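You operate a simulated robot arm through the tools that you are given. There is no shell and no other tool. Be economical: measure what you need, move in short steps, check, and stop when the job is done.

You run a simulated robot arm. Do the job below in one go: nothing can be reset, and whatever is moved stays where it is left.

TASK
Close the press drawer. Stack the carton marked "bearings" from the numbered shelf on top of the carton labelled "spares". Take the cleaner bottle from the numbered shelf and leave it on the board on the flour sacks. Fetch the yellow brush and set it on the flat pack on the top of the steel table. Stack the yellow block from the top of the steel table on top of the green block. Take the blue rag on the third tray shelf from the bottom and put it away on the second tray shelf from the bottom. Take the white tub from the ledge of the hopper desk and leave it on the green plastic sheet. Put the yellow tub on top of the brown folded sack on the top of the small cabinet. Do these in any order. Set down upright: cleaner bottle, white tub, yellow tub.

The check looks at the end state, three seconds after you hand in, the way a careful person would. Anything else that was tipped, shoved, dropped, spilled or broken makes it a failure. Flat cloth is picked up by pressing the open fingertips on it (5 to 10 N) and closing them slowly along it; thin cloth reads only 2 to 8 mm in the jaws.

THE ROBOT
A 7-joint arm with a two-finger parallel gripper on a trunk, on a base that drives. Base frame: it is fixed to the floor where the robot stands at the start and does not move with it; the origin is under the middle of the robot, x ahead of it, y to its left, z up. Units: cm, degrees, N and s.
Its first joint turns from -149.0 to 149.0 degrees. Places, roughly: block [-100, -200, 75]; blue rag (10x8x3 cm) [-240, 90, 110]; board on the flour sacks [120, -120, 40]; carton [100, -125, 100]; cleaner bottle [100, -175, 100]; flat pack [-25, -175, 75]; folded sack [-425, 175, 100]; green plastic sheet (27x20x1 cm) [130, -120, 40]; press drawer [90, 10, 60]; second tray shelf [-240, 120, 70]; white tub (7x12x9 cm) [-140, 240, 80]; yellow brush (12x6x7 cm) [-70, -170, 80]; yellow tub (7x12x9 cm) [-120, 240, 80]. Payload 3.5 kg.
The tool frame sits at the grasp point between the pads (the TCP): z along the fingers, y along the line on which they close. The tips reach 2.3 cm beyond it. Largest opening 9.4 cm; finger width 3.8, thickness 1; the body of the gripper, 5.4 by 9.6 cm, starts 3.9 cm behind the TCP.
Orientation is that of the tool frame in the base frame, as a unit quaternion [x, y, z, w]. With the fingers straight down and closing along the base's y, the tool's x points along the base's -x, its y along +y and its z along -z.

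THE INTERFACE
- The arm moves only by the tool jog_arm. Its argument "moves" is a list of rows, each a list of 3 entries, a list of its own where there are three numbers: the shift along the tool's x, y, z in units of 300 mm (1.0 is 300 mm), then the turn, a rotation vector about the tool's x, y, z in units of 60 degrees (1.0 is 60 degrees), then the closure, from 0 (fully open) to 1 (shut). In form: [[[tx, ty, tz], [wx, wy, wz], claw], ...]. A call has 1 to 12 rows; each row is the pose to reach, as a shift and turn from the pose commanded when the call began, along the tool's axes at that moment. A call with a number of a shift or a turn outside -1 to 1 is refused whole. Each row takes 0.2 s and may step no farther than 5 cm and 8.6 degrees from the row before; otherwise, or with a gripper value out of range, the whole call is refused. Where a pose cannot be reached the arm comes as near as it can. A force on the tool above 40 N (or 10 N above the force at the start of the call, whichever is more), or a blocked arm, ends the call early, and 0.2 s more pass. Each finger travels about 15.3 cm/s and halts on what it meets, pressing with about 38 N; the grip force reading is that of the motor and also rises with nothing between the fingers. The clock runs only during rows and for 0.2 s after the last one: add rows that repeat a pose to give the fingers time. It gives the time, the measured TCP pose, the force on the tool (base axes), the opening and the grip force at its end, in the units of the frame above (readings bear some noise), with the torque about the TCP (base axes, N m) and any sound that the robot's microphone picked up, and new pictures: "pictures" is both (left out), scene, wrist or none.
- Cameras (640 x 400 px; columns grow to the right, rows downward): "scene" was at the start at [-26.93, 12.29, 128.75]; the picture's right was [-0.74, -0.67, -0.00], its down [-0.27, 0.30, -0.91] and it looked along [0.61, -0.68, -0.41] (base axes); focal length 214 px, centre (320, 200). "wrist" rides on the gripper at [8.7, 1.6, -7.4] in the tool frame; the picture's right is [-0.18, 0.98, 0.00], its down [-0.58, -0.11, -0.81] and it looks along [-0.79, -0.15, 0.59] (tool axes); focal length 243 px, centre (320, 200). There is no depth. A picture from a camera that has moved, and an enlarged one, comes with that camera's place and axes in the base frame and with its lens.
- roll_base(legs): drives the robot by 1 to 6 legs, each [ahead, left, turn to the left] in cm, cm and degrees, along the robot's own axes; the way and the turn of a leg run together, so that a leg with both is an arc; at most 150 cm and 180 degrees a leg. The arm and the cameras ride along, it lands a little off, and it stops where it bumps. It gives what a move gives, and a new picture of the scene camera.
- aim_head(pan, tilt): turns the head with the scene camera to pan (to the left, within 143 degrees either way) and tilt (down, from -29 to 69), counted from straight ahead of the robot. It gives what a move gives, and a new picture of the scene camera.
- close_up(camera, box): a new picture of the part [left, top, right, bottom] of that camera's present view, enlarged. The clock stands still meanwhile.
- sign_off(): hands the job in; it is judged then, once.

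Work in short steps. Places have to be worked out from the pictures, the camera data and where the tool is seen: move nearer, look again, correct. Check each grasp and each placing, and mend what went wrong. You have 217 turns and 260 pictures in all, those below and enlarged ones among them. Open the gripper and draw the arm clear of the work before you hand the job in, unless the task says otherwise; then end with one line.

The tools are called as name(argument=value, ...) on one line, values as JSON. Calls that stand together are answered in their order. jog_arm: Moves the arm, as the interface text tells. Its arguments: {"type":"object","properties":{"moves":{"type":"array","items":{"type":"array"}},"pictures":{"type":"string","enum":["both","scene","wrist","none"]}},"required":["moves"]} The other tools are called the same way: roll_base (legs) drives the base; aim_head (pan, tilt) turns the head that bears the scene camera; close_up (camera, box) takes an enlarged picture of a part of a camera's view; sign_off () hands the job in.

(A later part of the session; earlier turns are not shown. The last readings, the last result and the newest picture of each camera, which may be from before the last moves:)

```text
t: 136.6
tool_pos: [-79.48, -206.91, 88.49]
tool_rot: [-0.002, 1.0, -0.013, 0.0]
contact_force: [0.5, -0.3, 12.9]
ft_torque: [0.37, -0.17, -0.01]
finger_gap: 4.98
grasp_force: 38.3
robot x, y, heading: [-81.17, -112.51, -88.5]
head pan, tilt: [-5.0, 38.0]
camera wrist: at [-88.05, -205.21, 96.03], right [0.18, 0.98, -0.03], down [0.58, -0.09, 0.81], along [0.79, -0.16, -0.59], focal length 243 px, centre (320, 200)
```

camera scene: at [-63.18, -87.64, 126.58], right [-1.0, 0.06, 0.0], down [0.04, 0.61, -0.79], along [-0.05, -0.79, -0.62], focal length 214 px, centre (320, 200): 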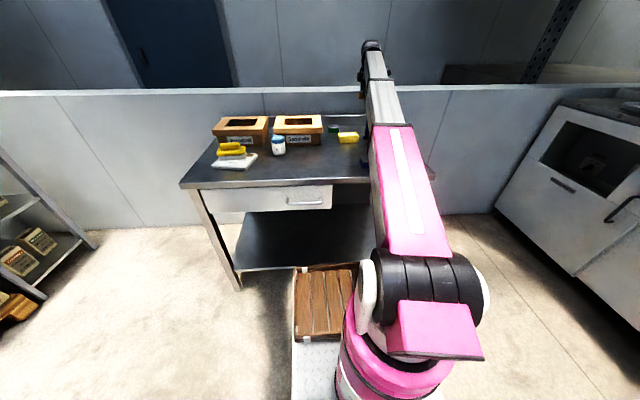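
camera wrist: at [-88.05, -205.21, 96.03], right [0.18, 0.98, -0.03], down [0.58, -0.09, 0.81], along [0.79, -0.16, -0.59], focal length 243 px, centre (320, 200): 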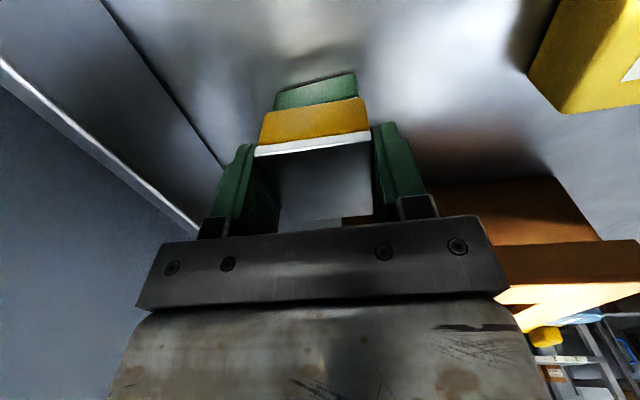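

Contact and well aligned. Release and rise.

jog_arm(moves=[[[0, 0, 0], [0, 0, 0], 0.7], [[0, 0, 0], [0, 0, 0], 0], [[0, 0, 0], [0, 0, 0], 0], [[0, 0, -0.1], [0, 0, 0], 0], [[0, 0, -0.25], [0, 0, 0], 0], [[0, 0, -0.4], [0, 0, 0], 0], [[0, 0, -0.5], [0, 0, 0], 0]], pictures="wrist")

close_up(camera="scene", box=[270, 80, 420, 175])

```text
t: 138.2
tool_pos: [-79.54, -206.41, 103.3]
tool_rot: [-0.002, 1.0, -0.012, -0.001]
contact_force: [-0.6, -0.5, -0.3]
ft_torque: [0.0, 0.0, 0.02]
finger_gap: 9.38
grasp_force: 0.1
robot x, y, heading: [-80.71, -112.67, -88.5]
head pan, tilt: [-5.0, 38.0]
camera wrist: at [-88.11, -204.78, 110.75], right [0.18, 0.98, -0.02], down [0.58, -0.09, 0.81], along [0.79, -0.16, -0.59], focal length 243 px, centre (320, 200)
```

wrist: 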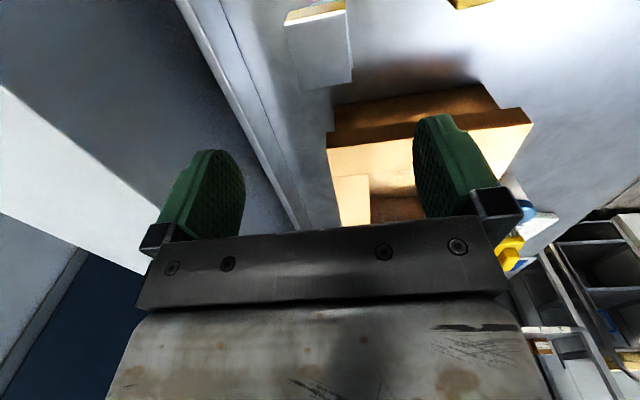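

```text
4.21 times, centred on (345, 128) of scene
camera zoom: at [-63.17, -87.62, 126.58], right [-1.0, 0.06, 0.0], down [0.04, 0.61, -0.79], along [-0.05, -0.79, -0.62], focal length 903 px, centre (215, 505)
```

zoom: 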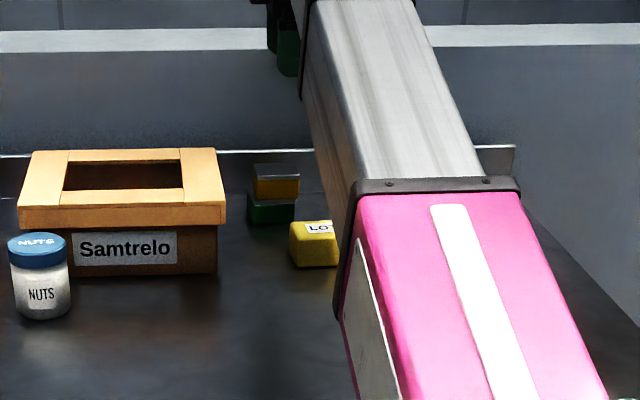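

Five jobs done. Retract the arm, then back away from the table and turn toward the hopper desk (+y).

jog_arm(moves=[[[0, 0.15, 0], [0, 0, 0], 0], [[0, 0.3, 0], [0, 0, 0], 0], [[0, 0.45, 0], [0, 0, 0], 0], [[0, 0.6, 0], [0, 0, 0], 0], [[0, 0.72, 0], [0, 0, 0], 0]], pictures="none")

roll_base(legs=[[-45, 0, 0], [0, 0, 178]])

```text
t: 139.4
tool_pos: [-79.5, -184.88, 102.71]
tool_rot: [-0.001, 1.0, -0.013, -0.001]
contact_force: [-0.8, 0.4, 0.1]
ft_torque: [0.02, -0.01, 0.0]
finger_gap: 9.39
grasp_force: 0.1
robot x, y, heading: [-80.53, -112.47, -88.8]
head pan, tilt: [-5.0, 38.0]
```

```text
t: 149.5
tool_pos: [-82.34, 5.09, 102.56]
tool_rot: [1.0, -0.004, 0.001, -0.012]
contact_force: [-1.4, -0.5, -0.1]
ft_torque: [0.03, 0.01, -0.01]
finger_gap: 9.39
grasp_force: 0.0
robot x, y, heading: [-81.67, -67.28, 90.5]
head pan, tilt: [-5.0, 38.0]
camera scene: at [-99.82, -91.74, 126.58], right [1.0, -0.07, 0.0], down [-0.05, -0.61, -0.79], along [0.06, 0.79, -0.62], focal length 214 px, centre (320, 200)
```

scene: 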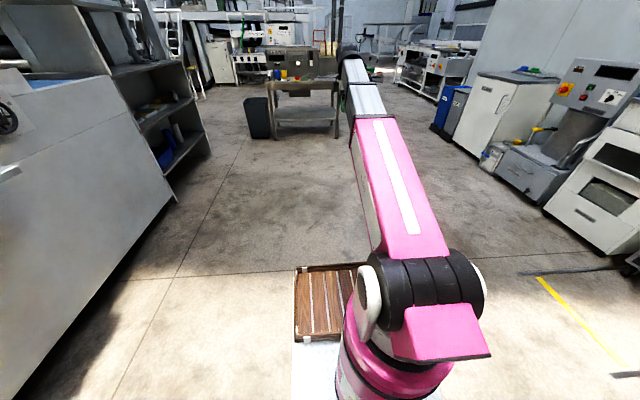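

The desk is ahead (front y≈238). Drive ahead 150 and left 45, then look.

roll_base(legs=[[150, 0, 0], [0, 45, 0], [50, 0, 0]])

aim_head(pan=0, tilt=30)

```text
t: 161.7
tool_pos: [-130.74, 204.11, 102.61]
tool_rot: [1.0, -0.003, 0.0, -0.012]
contact_force: [0.6, 0.3, -0.1]
ft_torque: [-0.01, 0.03, 0.0]
finger_gap: 9.4
grasp_force: 0.0
robot x, y, heading: [-130.27, 131.71, 90.5]
head pan, tilt: [-5.0, 38.0]
camera scene: at [-148.26, 107.2, 126.58], right [1.0, -0.07, 0.0], down [-0.05, -0.61, -0.79], along [0.06, 0.79, -0.62], focal length 214 px, centre (320, 200)
```

scene: 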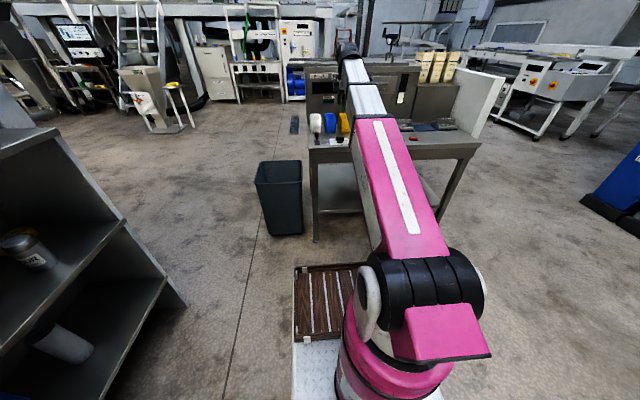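

```text
t: 162.4
tool_pos: [-130.66, 204.03, 102.65]
tool_rot: [1.0, -0.004, 0.001, -0.012]
contact_force: [0.5, 0.5, 0.1]
ft_torque: [-0.04, -0.02, 0.01]
finger_gap: 9.4
grasp_force: 0.1
robot x, y, heading: [-130.25, 131.45, 90.9]
head pan, tilt: [0.0, 30.0]
camera scene: at [-149.01, 107.63, 127.81], right [1.0, 0.01, 0.0], down [0.01, -0.5, -0.87], along [-0.01, 0.87, -0.5], focal length 214 px, centre (320, 200)
```

scene: 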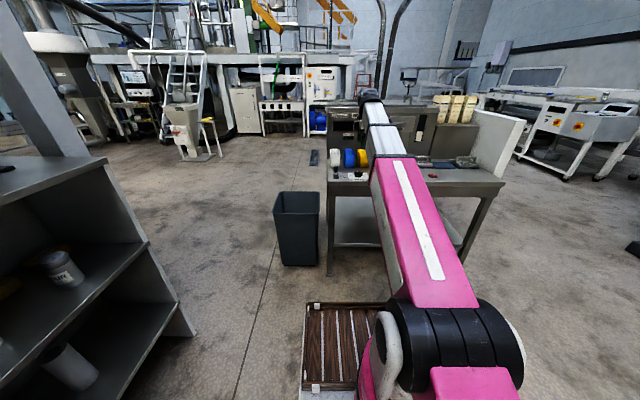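

close_up(camera="scene", box=[310, 120, 410, 195])

close_up(camera="wrist", box=[0, 0, 640, 400])

```text
5.33 times, centred on (360, 158) of scene
camera zoom: at [-149.01, 107.63, 127.81], right [1.0, 0.01, 0.0], down [0.01, -0.5, -0.87], along [-0.01, 0.87, -0.5], focal length 1144 px, centre (107, 427)
```

zoom: 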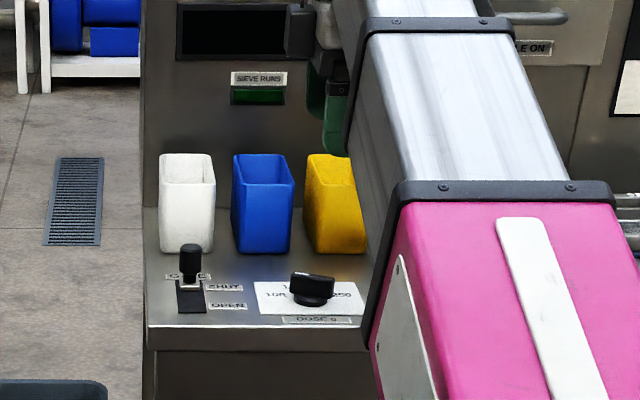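

```text
1.00 times, centred on (320, 200) of wrist (not enlarged: the box is as wide or as high as the picture)
camera zoom: at [-122.09, 202.13, 110.17], right [-0.19, -0.98, -0.02], down [-0.58, 0.09, 0.81], along [-0.79, 0.17, -0.59], focal length 243 px, centre (320, 200)
```

zoom: 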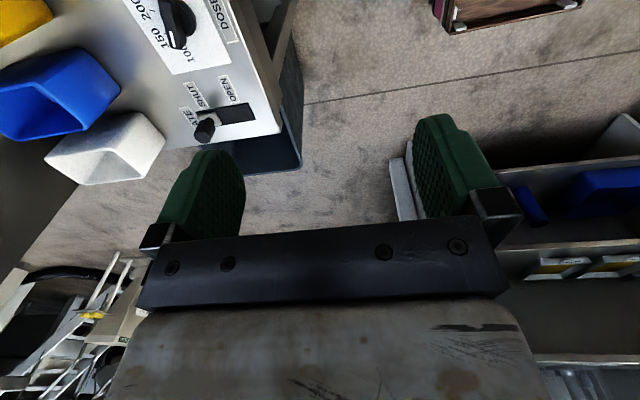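

Tubs: white center x≈−141.4, blue −132.5, yellow −124, fronts y≈234, ledge z≈79, rim ≈88; gaps ≈2.3 cm. I'll yaw the tool to close along x with camera on my side.

jog_arm(moves=[[[0, 0, 0], [0, 0, 0.14], 0], [[0, 0, 0], [0, 0, 0.28], 0], [[0, 0, 0], [0, 0, 0.42], 0], [[0, 0, 0], [0, 0, 0.56], 0], [[0, 0, 0], [0, 0, 0.7], 0], [[0, 0, 0], [0, 0, 0.84], 0], [[0, 0, 0], [0, 0, 0.98], 0]], pictures="none")

jog_arm(moves=[[[0, 0, 0.03], [0, 0, 0.14], 0], [[0, 0, 0.06], [0, 0, 0.28], 0], [[0, 0, 0.09], [0, 0, 0.42], 0], [[0, 0, 0.1], [0, 0, 0.51], 0]], pictures="none")

roll_base(legs=[[20, -4, 0]])

close_up(camera="wrist", box=[0, 0, 640, 400])

```text
t: 164.0
tool_pos: [-130.71, 203.97, 102.77]
tool_rot: [0.868, -0.496, -0.006, -0.011]
contact_force: [0.0, -0.4, 0.5]
ft_torque: [0.02, -0.01, -0.01]
finger_gap: 9.41
grasp_force: 0.0
robot x, y, heading: [-130.43, 131.38, 90.7]
head pan, tilt: [0.0, 30.0]
```

```text
t: 165.0
tool_pos: [-130.66, 203.98, 99.68]
tool_rot: [0.707, -0.707, -0.008, -0.01]
contact_force: [-0.1, 0.3, 1.0]
ft_torque: [0.01, -0.01, -0.03]
finger_gap: 9.43
grasp_force: 0.0
robot x, y, heading: [-130.05, 131.79, 90.8]
head pan, tilt: [0.0, 30.0]
```

```text
t: 166.6
tool_pos: [-127.01, 224.04, 99.72]
tool_rot: [0.709, -0.705, -0.008, -0.009]
contact_force: [-0.2, 0.0, 0.7]
ft_torque: [0.0, -0.02, -0.01]
finger_gap: 9.4
grasp_force: 0.0
robot x, y, heading: [-126.4, 151.79, 90.6]
head pan, tilt: [0.0, 30.0]
camera scene: at [-145.27, 127.66, 127.81], right [1.0, 0.01, 0.0], down [0.01, -0.5, -0.87], along [-0.01, 0.87, -0.5], focal length 214 px, centre (320, 200)
```

scene: 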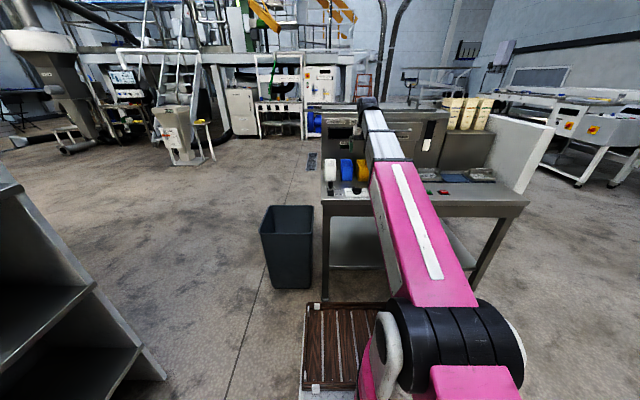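

```text
1.00 times, centred on (320, 200) of wrist (not enlarged: the box is as wide or as high as the picture)
camera zoom: at [-128.73, 215.18, 107.03], right [-0.98, 0.18, 0.0], down [0.1, 0.56, 0.82], along [0.15, 0.81, -0.57], focal length 243 px, centre (320, 200)
```

zoom: 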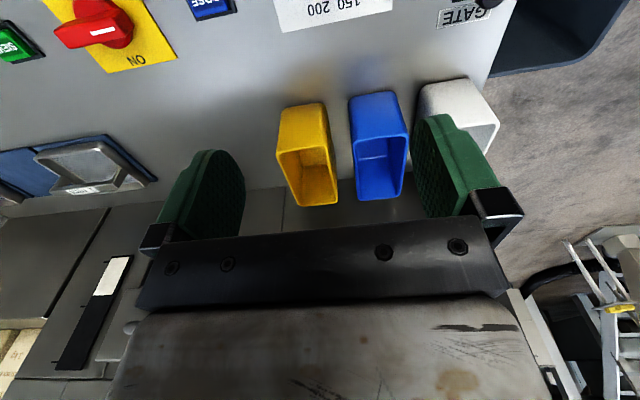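

Yellow tub: rim x −126.2…−119.7, y 233–245, z 79–87, yaw ≈−4°. Move above it (z≈94) with the jaws narrowed to ~8.4 cm.

jog_arm(moves=[[[-0.13, -0.04, 0], [0, 0, 0.02], 0.1], [[-0.26, -0.08, 0], [0, 0, 0.05], 0.1], [[-0.38, -0.12, 0.06], [0, 0, 0.067], 0.1], [[-0.47, -0.14, 0.13], [0, 0, 0.067], 0.1], [[-0.483, -0.14, 0.19], [0, 0, 0.067], 0.1]], pictures="both")

close_up(camera="scene", box=[310, 80, 430, 215])

```text
t: 167.8
tool_pos: [-123.09, 238.8, 94.42]
tool_rot: [-0.684, 0.73, 0.009, 0.009]
contact_force: [0.6, -0.1, 0.4]
ft_torque: [0.03, -0.01, 0.02]
finger_gap: 8.46
grasp_force: 0.1
robot x, y, heading: [-126.5, 151.31, 90.7]
head pan, tilt: [0.0, 30.0]
camera scene: at [-145.27, 127.66, 127.81], right [1.0, 0.01, 0.0], down [0.01, -0.5, -0.87], along [-0.01, 0.87, -0.5], focal length 214 px, centre (320, 200)
camera wrist: at [-125.31, 230.09, 101.71], right [-0.97, 0.25, 0.0], down [0.15, 0.55, 0.82], along [0.2, 0.8, -0.57], focal length 243 px, centre (320, 200)
```

scene: 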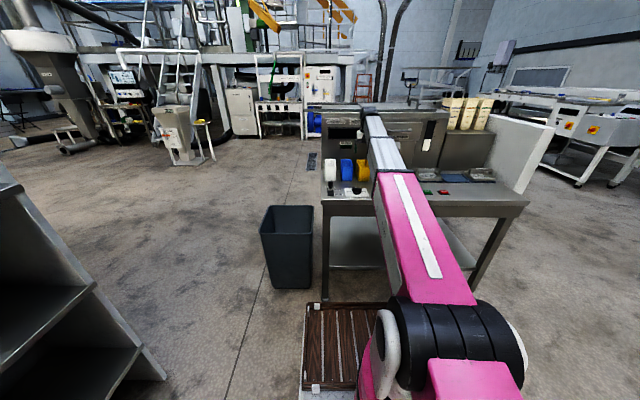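
wrist: 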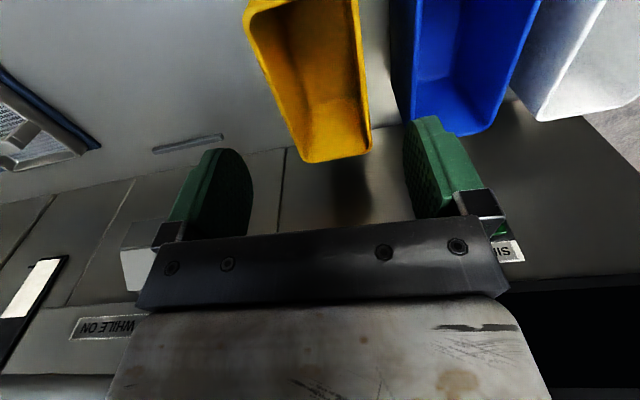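

```text
2.96 times, centred on (370, 148) of scene
camera zoom: at [-145.27, 127.66, 127.81], right [1.0, 0.01, 0.0], down [0.01, -0.5, -0.87], along [-0.01, 0.87, -0.5], focal length 636 px, centre (172, 356)
```

zoom: 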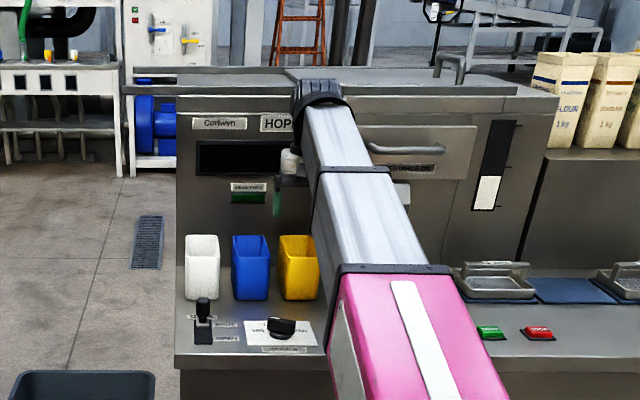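

Tub is aligned with y; narrow to 7.6 cm, undo the yaw and lower to rim level for a check.

jog_arm(moves=[[[0, -0.007, 0.0], [0, 0, -0.06], 0.19], [[0, -0.007, 0.06], [0, 0, -0.06], 0.19], [[0, -0.007, 0.13], [0, 0, -0.06], 0.19], [[0, -0.007, 0.17], [0, 0, -0.06], 0.19]], pictures="wrist")

```text
t: 168.8
tool_pos: [-122.63, 238.79, 89.32]
tool_rot: [-0.706, 0.708, 0.008, 0.01]
contact_force: [-0.9, -0.5, -0.3]
ft_torque: [0.0, 0.0, 0.01]
finger_gap: 7.57
grasp_force: 0.0
robot x, y, heading: [-126.46, 151.5, 90.8]
head pan, tilt: [0.0, 30.0]
camera wrist: at [-124.39, 229.89, 96.65], right [-0.98, 0.19, 0.0], down [0.11, 0.56, 0.82], along [0.15, 0.81, -0.57], focal length 243 px, centre (320, 200)
```

wrist: 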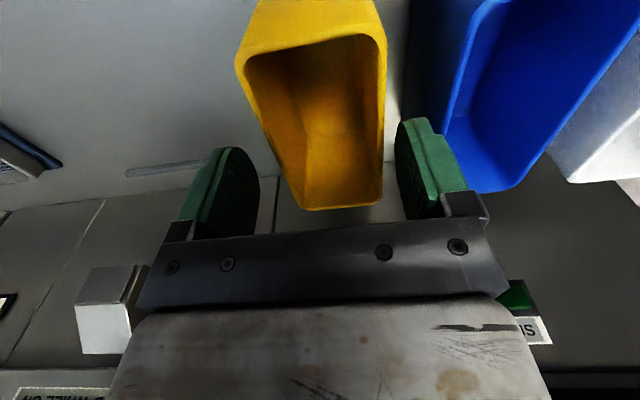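

The right finger fits between yellow and blue. Descend to z≈84.6 and close.

jog_arm(moves=[[[0, 0, 0.06], [0, 0, 0], 0.19], [[0, 0, 0.12], [0, 0, 0], 0.19], [[0, 0, 0.157], [0, 0, 0], 0.19], [[0, 0, 0.157], [0, 0, 0], 0.3], [[0, 0, 0.157], [0, 0, 0], 0.6], [[0, 0, 0.157], [0, 0, 0], 0.6]], pictures="wrist")

```text
t: 170.2
tool_pos: [-122.75, 239.01, 84.49]
tool_rot: [-0.707, 0.708, 0.008, 0.009]
contact_force: [-1.1, -0.5, 0.2]
ft_torque: [-0.02, -0.03, 0.02]
finger_gap: 6.18
grasp_force: 38.2
robot x, y, heading: [-126.3, 151.8, 90.9]
head pan, tilt: [0.0, 30.0]
camera wrist: at [-124.41, 230.04, 91.84], right [-0.98, 0.19, 0.0], down [0.11, 0.56, 0.82], along [0.15, 0.81, -0.57], focal length 243 px, centre (320, 200)
```

wrist: 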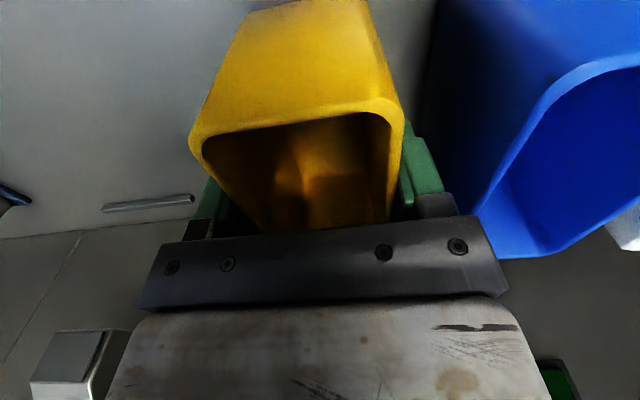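

Gripped (6.18 cm). Lift 20 cm.

jog_arm(moves=[[[0, 0, -0.1], [0, 0, 0], 1], [[0, 0, -0.25], [0, 0, 0], 1], [[0, 0, -0.4], [0, 0, 0], 1], [[0.1, 0, -0.5], [0, 0, 0], 1], [[0.2, 0, -0.6], [0, 0, 0], 1], [[0.3, 0, -0.68], [0, 0, 0], 1]], pictures="wrist")

```text
t: 171.6
tool_pos: [-122.79, 229.49, 104.69]
tool_rot: [-0.706, 0.708, 0.007, 0.009]
contact_force: [-0.2, 0.1, -1.0]
ft_torque: [0.0, -0.01, 0.01]
finger_gap: 6.15
grasp_force: 37.9
robot x, y, heading: [-126.55, 151.75, 91.0]
head pan, tilt: [0.0, 30.0]
camera wrist: at [-124.4, 220.59, 112.13], right [-0.98, 0.19, 0.0], down [0.11, 0.56, 0.82], along [0.15, 0.81, -0.57], focal length 243 px, centre (320, 200)
```

wrist: 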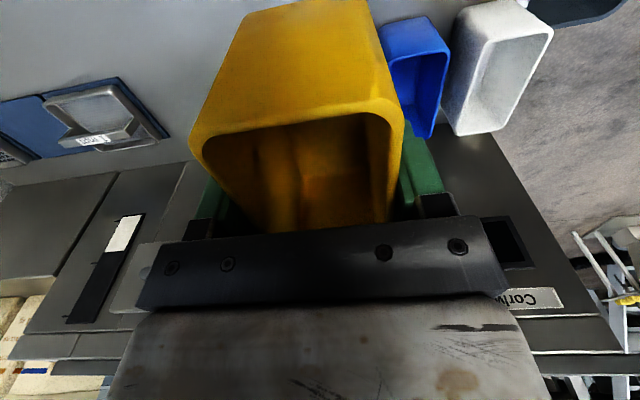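

Held. Look left toward the small cabinet and the way there.

aim_head(pan=75, tilt=18)

aim_head(pan=110, tilt=25)

```text
t: 173.1
tool_pos: [-122.77, 229.43, 104.8]
tool_rot: [-0.706, 0.708, 0.008, 0.009]
contact_force: [0.0, 0.3, -1.0]
ft_torque: [0.01, -0.01, 0.01]
finger_gap: 6.19
grasp_force: 37.8
robot x, y, heading: [-126.16, 151.83, 90.8]
head pan, tilt: [75.0, 18.0]
camera scene: at [-154.19, 120.91, 129.74], right [0.25, 0.97, 0.0], down [0.3, -0.08, -0.95], along [-0.92, 0.23, -0.31], focal length 214 px, centre (320, 200)
```

scene: 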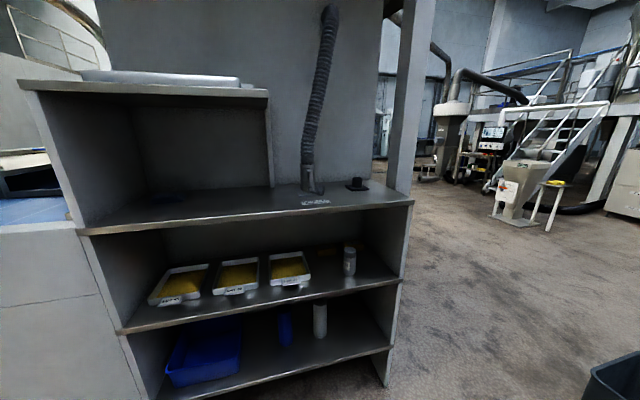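

```text
t: 174.1
tool_pos: [-122.71, 229.52, 104.67]
tool_rot: [-0.706, 0.708, 0.008, 0.01]
contact_force: [-0.2, 0.0, -0.9]
ft_torque: [-0.01, -0.01, -0.01]
finger_gap: 6.12
grasp_force: 38.0
robot x, y, heading: [-126.4, 151.46, 90.9]
head pan, tilt: [110.0, 25.0]
camera scene: at [-153.76, 115.35, 128.61], right [-0.35, 0.94, 0.0], down [0.4, 0.15, -0.91], along [-0.85, -0.32, -0.42], focal length 214 px, centre (320, 200)
```

scene: 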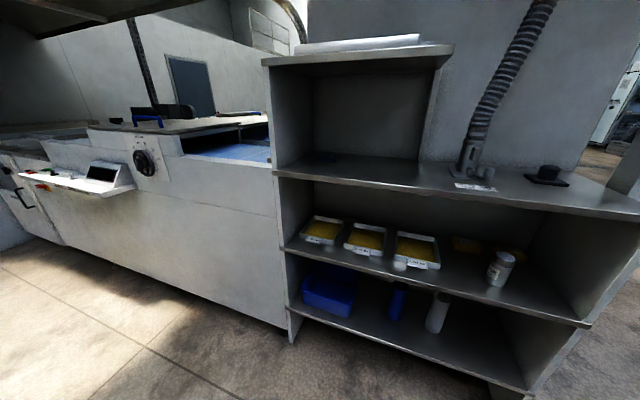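

The tray shelf blocks the direct line; check the gap between its end and the bin.

aim_head(pan=40, tilt=30)

```text
t: 175.5
tool_pos: [-122.79, 229.56, 104.73]
tool_rot: [-0.706, 0.708, 0.008, 0.009]
contact_force: [-0.5, 0.1, -0.4]
ft_torque: [0.0, -0.01, 0.02]
finger_gap: 6.16
grasp_force: 38.3
robot x, y, heading: [-126.66, 151.57, 90.9]
head pan, tilt: [40.0, 30.0]
camera scene: at [-151.06, 125.46, 127.82], right [0.76, 0.65, 0.0], down [0.33, -0.38, -0.87], along [-0.57, 0.66, -0.5], focal length 214 px, centre (320, 200)
```

scene: 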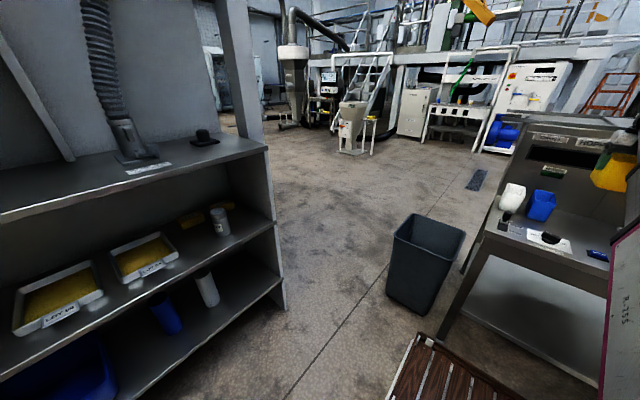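

Gap between shelf corner (−223,175) and bin corner (−177,226) is ~69 cm diagonally; robot ~58 wide. I'll line up on heading 138° through its middle: first back up and turn.

roll_base(legs=[[-18, 0, 0], [0, 0, 47.2]])

```text
t: 179.2
tool_pos: [-180.99, 189.12, 104.86]
tool_rot: [0.931, -0.364, -0.01, -0.006]
contact_force: [1.3, -0.3, -1.0]
ft_torque: [-0.02, -0.02, 0.04]
finger_gap: 6.16
grasp_force: 37.8
robot x, y, heading: [-126.39, 133.84, 138.1]
head pan, tilt: [40.0, 30.0]
camera scene: at [-123.38, 98.12, 127.81], right [0.03, 1.0, 0.0], down [0.5, -0.01, -0.87], along [-0.87, 0.03, -0.5], focal length 214 px, centre (320, 200)
```

scene: 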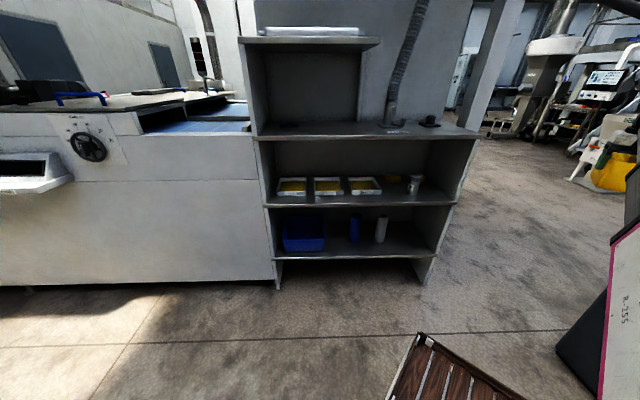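

Aligned at heading 138°. Zoom to find the rag while here, and aim the head ahead.

close_up(camera="scene", box=[235, 30, 475, 210])

aim_head(pan=10, tilt=28)

```text
2.22 times, centred on (355, 120) of scene
camera zoom: at [-123.38, 98.12, 127.81], right [0.03, 1.0, 0.0], down [0.5, -0.01, -0.87], along [-0.87, 0.03, -0.5], focal length 477 px, centre (242, 378)
```

zoom: 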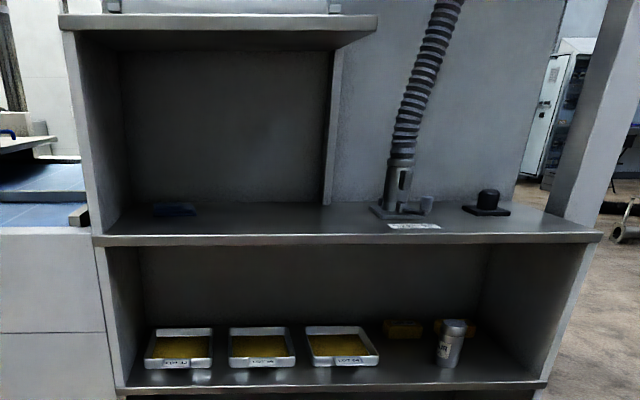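

```text
t: 180.1
tool_pos: [-181.12, 189.12, 104.71]
tool_rot: [0.932, -0.363, -0.011, -0.006]
contact_force: [-0.3, 0.2, -0.7]
ft_torque: [0.0, -0.04, 0.01]
finger_gap: 6.15
grasp_force: 37.8
robot x, y, heading: [-126.26, 134.03, 138.2]
head pan, tilt: [10.0, 28.0]
camera scene: at [-122.1, 102.64, 128.13], right [0.52, 0.85, 0.0], down [0.4, -0.25, -0.88], along [-0.75, 0.46, -0.47], focal length 214 px, centre (320, 200)
```

scene: 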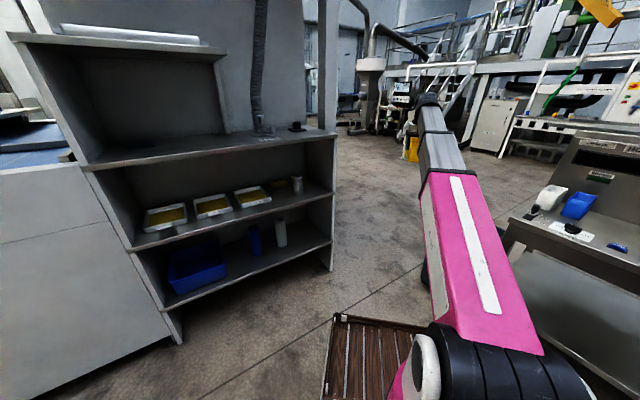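

The rag is the blue item deep in the third shelf's left cavity. Now drive ahead through the gap, 90 cm first.

roll_base(legs=[[80, 0, 0]])

```text
t: 184.5
tool_pos: [-241.76, 243.07, 104.72]
tool_rot: [0.932, -0.363, -0.011, -0.006]
contact_force: [0.8, -0.7, -1.0]
ft_torque: [0.02, 0.01, 0.0]
finger_gap: 6.15
grasp_force: 38.6
robot x, y, heading: [-186.99, 187.61, 138.4]
head pan, tilt: [10.0, 28.0]
camera scene: at [-182.75, 156.67, 128.13], right [0.52, 0.85, 0.0], down [0.4, -0.25, -0.88], along [-0.75, 0.46, -0.47], focal length 214 px, centre (320, 200)
```

scene: 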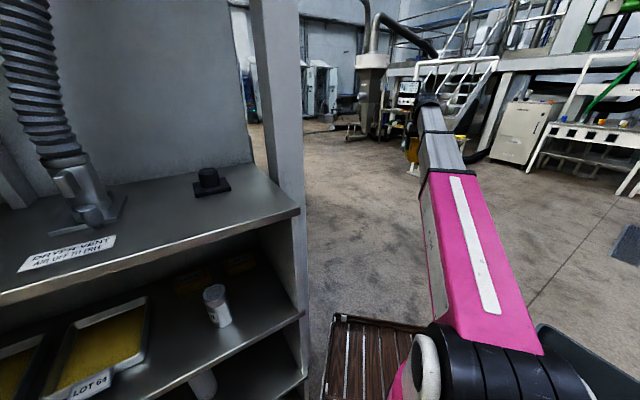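

Passing cleanly. Continue 80 cm.

roll_base(legs=[[85, 0, 0]])

aim_head(pan=55, tilt=20)

```text
t: 189.0
tool_pos: [-305.23, 300.95, 104.68]
tool_rot: [0.93, -0.368, -0.011, -0.006]
contact_force: [0.4, -0.2, -1.0]
ft_torque: [0.02, 0.02, -0.05]
finger_gap: 6.15
grasp_force: 37.5
robot x, y, heading: [-250.8, 245.3, 137.8]
head pan, tilt: [10.0, 28.0]
camera scene: at [-247.02, 214.05, 128.13], right [0.53, 0.85, 0.0], down [0.4, -0.25, -0.88], along [-0.75, 0.47, -0.47], focal length 214 px, centre (320, 200)
```

scene: 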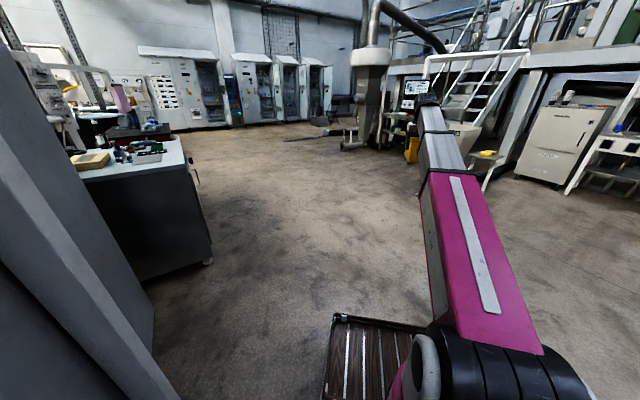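

```text
t: 190.1
tool_pos: [-305.1, 301.0, 104.84]
tool_rot: [0.93, -0.367, -0.011, -0.006]
contact_force: [0.1, 0.4, -0.3]
ft_torque: [0.03, -0.02, -0.03]
finger_gap: 6.15
grasp_force: 38.1
robot x, y, heading: [-251.13, 245.35, 137.5]
head pan, tilt: [55.0, 20.0]
camera scene: at [-248.39, 207.13, 129.42], right [-0.22, 0.98, 0.0], down [0.33, 0.08, -0.94], along [-0.92, -0.21, -0.34], focal length 214 px, centre (320, 200)
```

scene: 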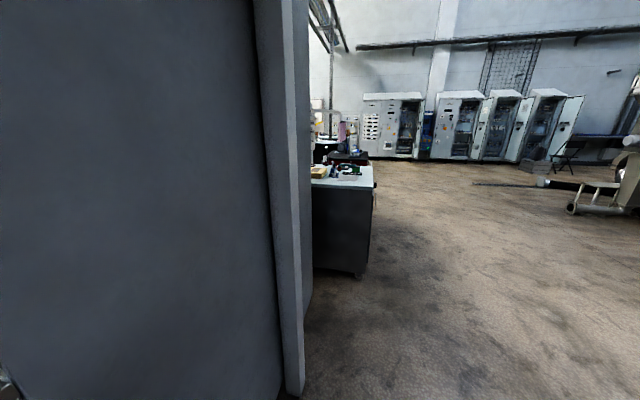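

The small cabinet (dark with pale top) is at x≈−450…−408, front facing +y at y≈206. Drive to (−330,300), then turn to face −y.

roll_base(legs=[[96, 12, 0], [0, 0, 132]])

aim_head(pan=-40, tilt=22)

```text
t: 200.7
tool_pos: [-332.37, 223.11, 104.78]
tool_rot: [0.702, 0.712, -0.009, 0.008]
contact_force: [0.4, -0.1, -0.2]
ft_torque: [0.01, -0.02, 0.01]
finger_gap: 6.17
grasp_force: 38.2
robot x, y, heading: [-329.58, 300.83, -88.3]
head pan, tilt: [55.0, 20.0]
camera scene: at [-304.27, 329.43, 129.42], right [-0.55, -0.84, 0.0], down [-0.29, 0.19, -0.94], along [0.79, -0.52, -0.34], focal length 214 px, centre (320, 200)
```

scene: 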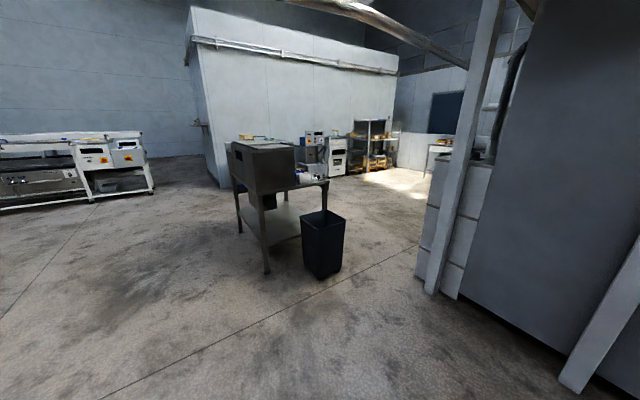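

```text
t: 202.4
tool_pos: [-332.46, 223.04, 104.74]
tool_rot: [0.702, 0.712, -0.009, 0.008]
contact_force: [-0.4, -0.7, -0.7]
ft_torque: [-0.02, -0.02, -0.01]
finger_gap: 6.18
grasp_force: 37.8
robot x, y, heading: [-329.89, 300.5, -88.2]
head pan, tilt: [-40.0, 22.0]
camera scene: at [-317.8, 327.26, 129.1], right [-0.79, 0.62, 0.0], down [0.23, 0.29, -0.93], along [-0.57, -0.73, -0.37], focal length 214 px, centre (320, 200)
```

scene: 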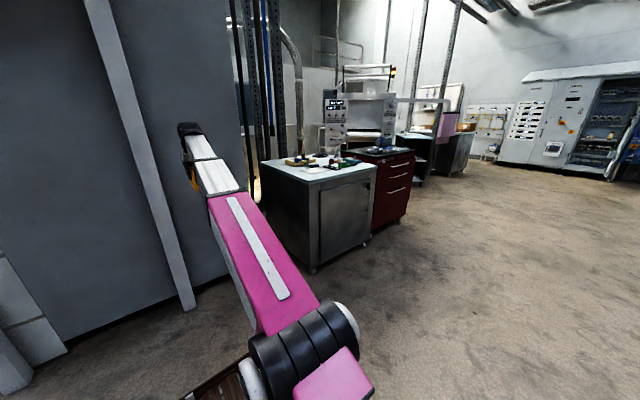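

Zoom on the cabinet top to find the folded sack.

close_up(camera="scene", box=[250, 130, 420, 235])

```text
3.76 times, centred on (335, 182) of scene
camera zoom: at [-317.8, 327.26, 129.1], right [-0.79, 0.62, 0.0], down [0.23, 0.29, -0.93], along [-0.57, -0.73, -0.37], focal length 807 px, centre (264, 266)
```

zoom: 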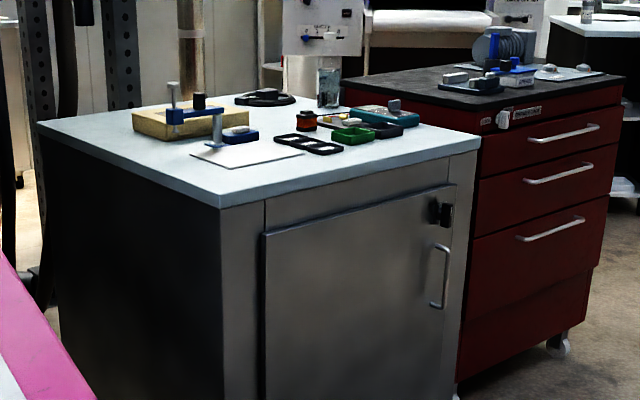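

The tan folded sack lies near the cabinet's +x side with a blue gadget nearby. Move right 95 cm to stand in front and look with the wrist camera.

roll_base(legs=[[0, -92, -2]])

aim_head(pan=0, tilt=30)

close_up(camera="wrist", box=[0, 0, 640, 400])

```text
t: 207.3
tool_pos: [-426.18, 221.18, 104.73]
tool_rot: [0.708, 0.706, -0.01, 0.008]
contact_force: [0.3, 0.2, 0.0]
ft_torque: [-0.02, 0.0, -0.03]
finger_gap: 6.18
grasp_force: 37.8
robot x, y, heading: [-422.46, 298.62, -89.4]
head pan, tilt: [-40.0, 22.0]
camera scene: at [-409.81, 325.05, 129.1], right [-0.77, 0.63, 0.0], down [0.24, 0.29, -0.93], along [-0.59, -0.72, -0.37], focal length 214 px, centre (320, 200)
```

scene: 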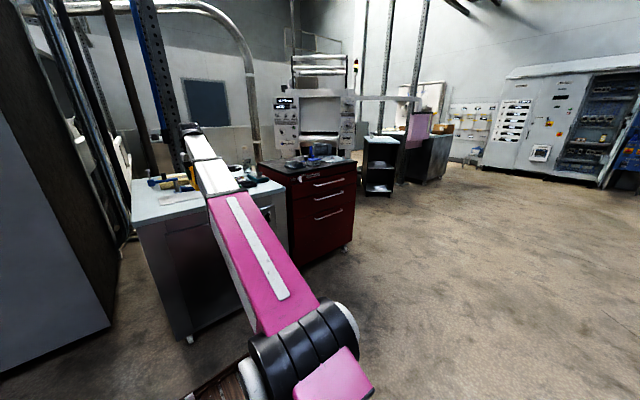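

```text
t: 208.3
tool_pos: [-426.13, 221.13, 104.76]
tool_rot: [0.708, 0.706, -0.01, 0.009]
contact_force: [0.2, 0.2, -0.9]
ft_torque: [-0.02, -0.01, 0.0]
finger_gap: 6.15
grasp_force: 38.3
robot x, y, heading: [-422.15, 298.88, -89.2]
head pan, tilt: [0.0, 30.0]
camera scene: at [-403.82, 323.2, 127.82], right [-1.0, -0.01, 0.0], down [-0.01, 0.5, -0.87], along [0.01, -0.87, -0.5], focal length 214 px, centre (320, 200)
```

scene: 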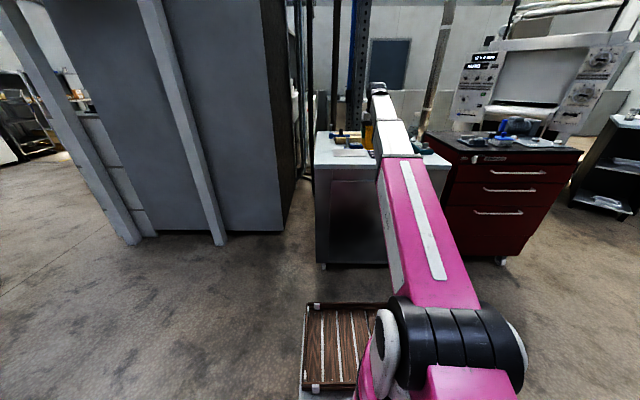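

```text
1.00 times, centred on (320, 200) of wrist (not enlarged: the box is as wide or as high as the picture)
camera zoom: at [-424.45, 229.86, 112.09], right [0.98, -0.19, 0.0], down [-0.11, -0.56, 0.82], along [-0.15, -0.81, -0.57], focal length 243 px, centre (320, 200)
```

zoom: 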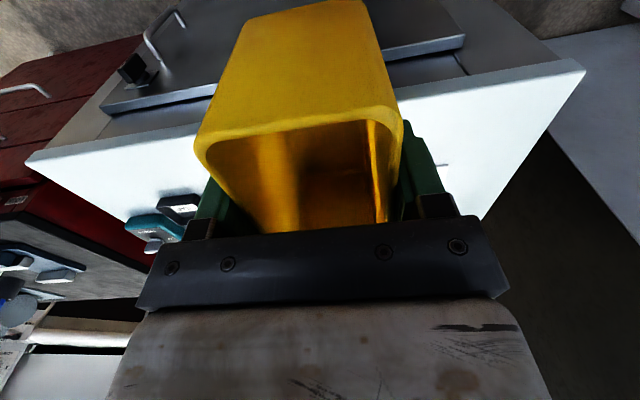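

Cabinet top z≈83.6, front edge y≈210, +x corner x≈−398. Zoom the scene camera on the top.

close_up(camera="scene", box=[300, 100, 460, 200])

```text
4.00 times, centred on (380, 150) of scene
camera zoom: at [-403.82, 323.2, 127.82], right [-1.0, -0.01, 0.0], down [-0.01, 0.5, -0.87], along [0.01, -0.87, -0.5], focal length 858 px, centre (80, 400)
```

zoom: 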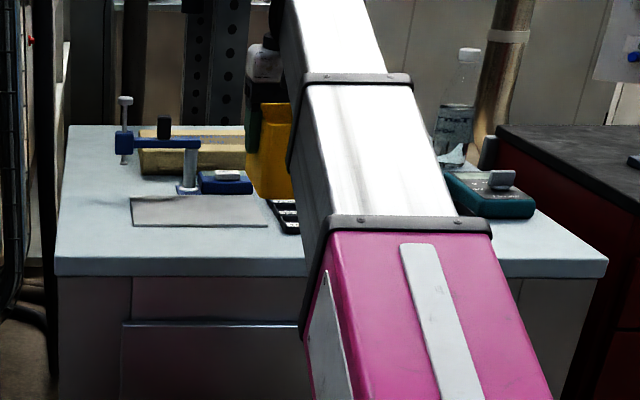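

Sack ≈ x −438…−412, y 153–175, top ≈91; the blue gadget stands in front (+x side) up to z≈96–101. Extend 9 cm, raise to ~109, shift slightly −x.

jog_arm(moves=[[[-0.12, -0.05, 0], [0, 0, 0], 1], [[-0.24, -0.1, -0.02], [0, 0, 0], 1], [[-0.32, -0.1, -0.09], [0, 0, 0], 1], [[-0.34, -0.1, -0.15], [0, 0, 0], 1]], pictures="none")

```text
t: 209.3
tool_pos: [-429.34, 210.98, 109.62]
tool_rot: [0.708, 0.706, -0.009, 0.008]
contact_force: [0.3, 0.9, -0.7]
ft_torque: [0.0, 0.03, 0.01]
finger_gap: 6.16
grasp_force: 37.9
robot x, y, heading: [-422.74, 298.58, -89.3]
head pan, tilt: [0.0, 30.0]
```

Drive ahead 42 cm.

roll_base(legs=[[42, 0, 0]])

close_up(camera="wrist", box=[0, 0, 640, 400])

close_up(camera="scene", box=[300, 80, 460, 200])

```text
t: 212.0
tool_pos: [-428.74, 168.59, 109.42]
tool_rot: [0.708, 0.706, -0.01, 0.008]
contact_force: [-0.6, -0.2, -0.4]
ft_torque: [0.05, -0.02, -0.03]
finger_gap: 6.14
grasp_force: 37.7
robot x, y, heading: [-421.59, 256.77, -89.1]
head pan, tilt: [0.0, 30.0]
stopped in leg 1: the robot was blocked; the commanded pose is now the measured one
camera scene: at [-403.03, 280.78, 127.81], right [-1.0, -0.01, 0.0], down [-0.01, 0.5, -0.87], along [0.01, -0.87, -0.5], focal length 214 px, centre (320, 200)
```

scene: 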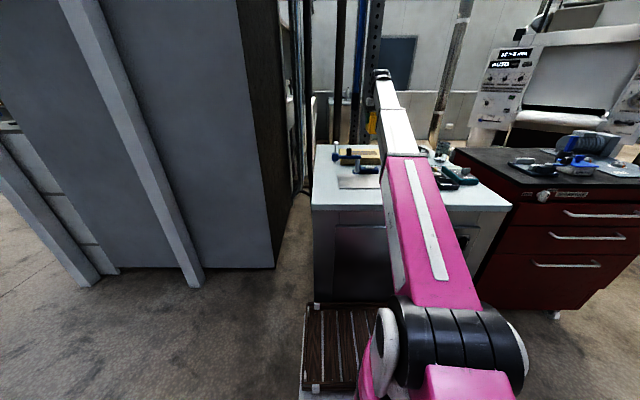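

```text
1.00 times, centred on (320, 200) of wrist (not enlarged: the box is as wide or as high as the picture)
camera zoom: at [-426.99, 177.4, 116.87], right [0.98, -0.19, 0.0], down [-0.11, -0.56, 0.82], along [-0.15, -0.81, -0.57], focal length 243 px, centre (320, 200)
```

zoom: 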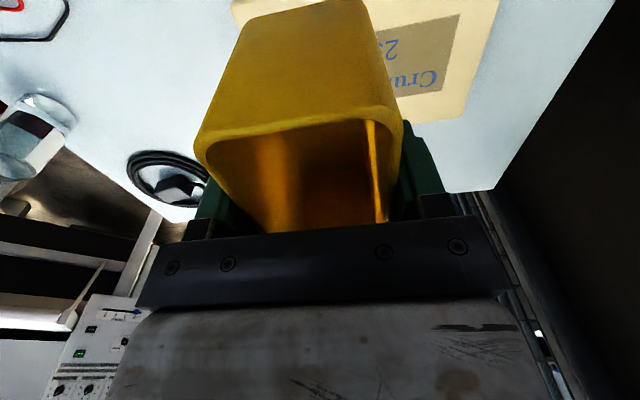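

```text
3.33 times, centred on (380, 140) of scene
camera zoom: at [-403.03, 280.78, 127.81], right [-1.0, -0.01, 0.0], down [-0.01, 0.5, -0.87], along [0.01, -0.87, -0.5], focal length 715 px, centre (120, 400)
```

zoom: 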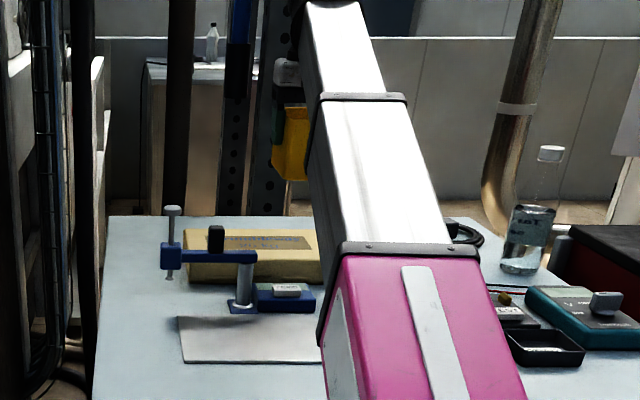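

Sack spans x −437…−413, y 154–176. Center the tub at (−425,164.5) and lower to TCP z≈98.5.

jog_arm(moves=[[[-0.07, 0.06, 0], [0, 0, 0], 1], [[-0.137, 0.123, 0], [0, 0, 0], 1], [[-0.137, 0.123, 0.12], [0, 0, 0], 1], [[-0.137, 0.123, 0.24], [0, 0, 0], 1], [[-0.137, 0.123, 0.36], [0, 0, 0], 1]], pictures="both")

close_up(camera="scene", box=[300, 80, 460, 200])

```text
t: 213.2
tool_pos: [-425.1, 164.11, 98.72]
tool_rot: [0.708, 0.706, -0.009, 0.008]
contact_force: [-0.4, 0.1, -1.1]
ft_torque: [0.01, 0.01, -0.02]
finger_gap: 6.16
grasp_force: 38.1
robot x, y, heading: [-421.48, 256.46, -89.3]
head pan, tilt: [0.0, 30.0]
camera scene: at [-403.04, 280.78, 127.82], right [-1.0, -0.01, 0.0], down [-0.01, 0.5, -0.87], along [0.01, -0.87, -0.5], focal length 214 px, centre (320, 200)
camera wrist: at [-423.39, 172.93, 106.0], right [0.98, -0.19, 0.0], down [-0.11, -0.56, 0.82], along [-0.15, -0.81, -0.57], focal length 243 px, centre (320, 200)
```

scene: 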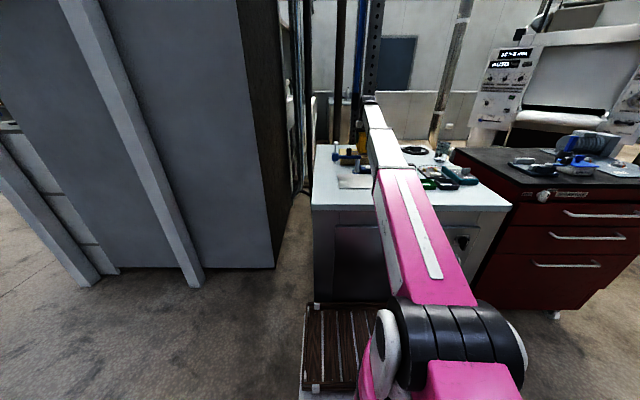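
wrist: 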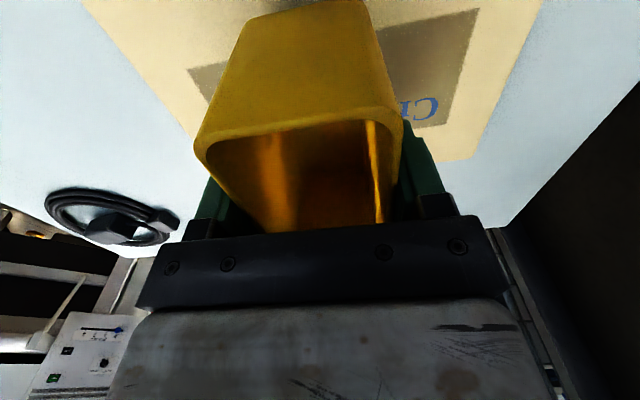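

```text
3.33 times, centred on (380, 140) of scene
camera zoom: at [-403.04, 280.78, 127.82], right [-1.0, -0.01, 0.0], down [-0.01, 0.5, -0.87], along [0.01, -0.87, -0.5], focal length 715 px, centre (120, 400)
```

zoom: 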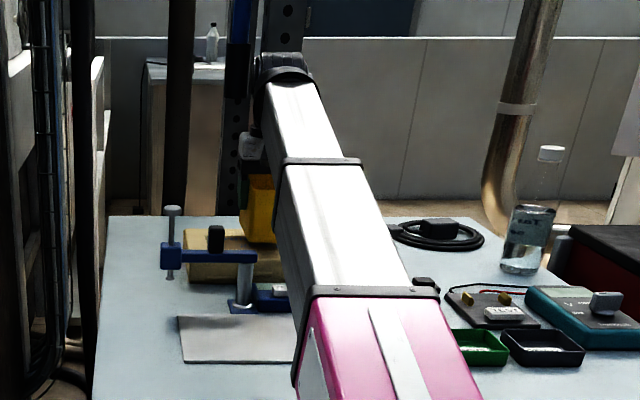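

Tub is well over the sack. Lower slowly to contact.

jog_arm(moves=[[[0, 0, 0.02], [0, 0, 0], 1], [[0, 0, 0.04], [0, 0, 0], 1], [[0, 0, 0.055], [0, 0, 0], 1], [[0, 0, 0.07], [0, 0, 0], 1], [[0, 0, 0.08], [0, 0, 0], 1]], pictures="none")

```text
t: 214.4
tool_pos: [-425.11, 164.08, 96.53]
tool_rot: [0.708, 0.706, -0.011, 0.01]
contact_force: [1.1, -0.7, 33.8]
ft_torque: [-0.08, -0.22, -0.06]
finger_gap: 6.12
grasp_force: 38.2
robot x, y, heading: [-421.6, 256.4, -89.3]
head pan, tilt: [0.0, 30.0]
```

Contact at the expected height (z 96.5). Ease, open, rise.

jog_arm(moves=[[[0, 0, -0.008], [0, 0, 0], 1], [[0, 0, -0.01], [0, 0, 0], 0.25], [[0, 0, -0.01], [0, 0, 0], 0.1], [[0, 0, -0.01], [0, 0, 0], 0.1], [[0, 0, -0.1], [0, 0, 0], 0.1], [[0, 0, -0.22], [0, 0, 0], 0.1], [[0, 0, -0.35], [0, 0, 0], 0.1], [[0, 0, -0.42], [0, 0, 0], 0.1]], pictures="wrist")

close_up(camera="scene", box=[300, 80, 460, 200])

```text
t: 216.2
tool_pos: [-424.93, 164.55, 109.27]
tool_rot: [0.709, 0.705, -0.009, 0.008]
contact_force: [-0.5, -0.2, 0.6]
ft_torque: [-0.01, -0.02, 0.0]
finger_gap: 8.45
grasp_force: 0.0
robot x, y, heading: [-421.7, 256.33, -89.1]
head pan, tilt: [0.0, 30.0]
camera wrist: at [-423.25, 173.34, 116.62], right [0.98, -0.19, 0.0], down [-0.11, -0.56, 0.82], along [-0.15, -0.81, -0.57], focal length 243 px, centre (320, 200)
```

wrist: 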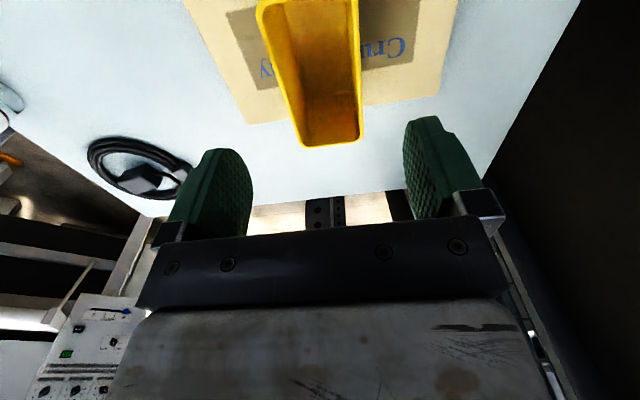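

```text
3.33 times, centred on (380, 140) of scene
camera zoom: at [-403.03, 280.78, 127.81], right [-1.0, -0.01, 0.0], down [-0.01, 0.5, -0.87], along [0.01, -0.87, -0.5], focal length 715 px, centre (120, 400)
```

zoom: 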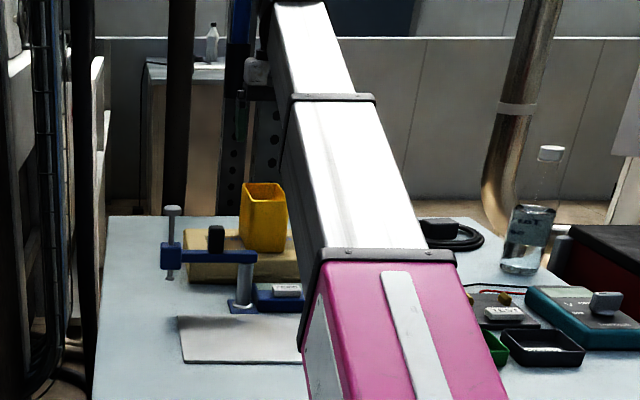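

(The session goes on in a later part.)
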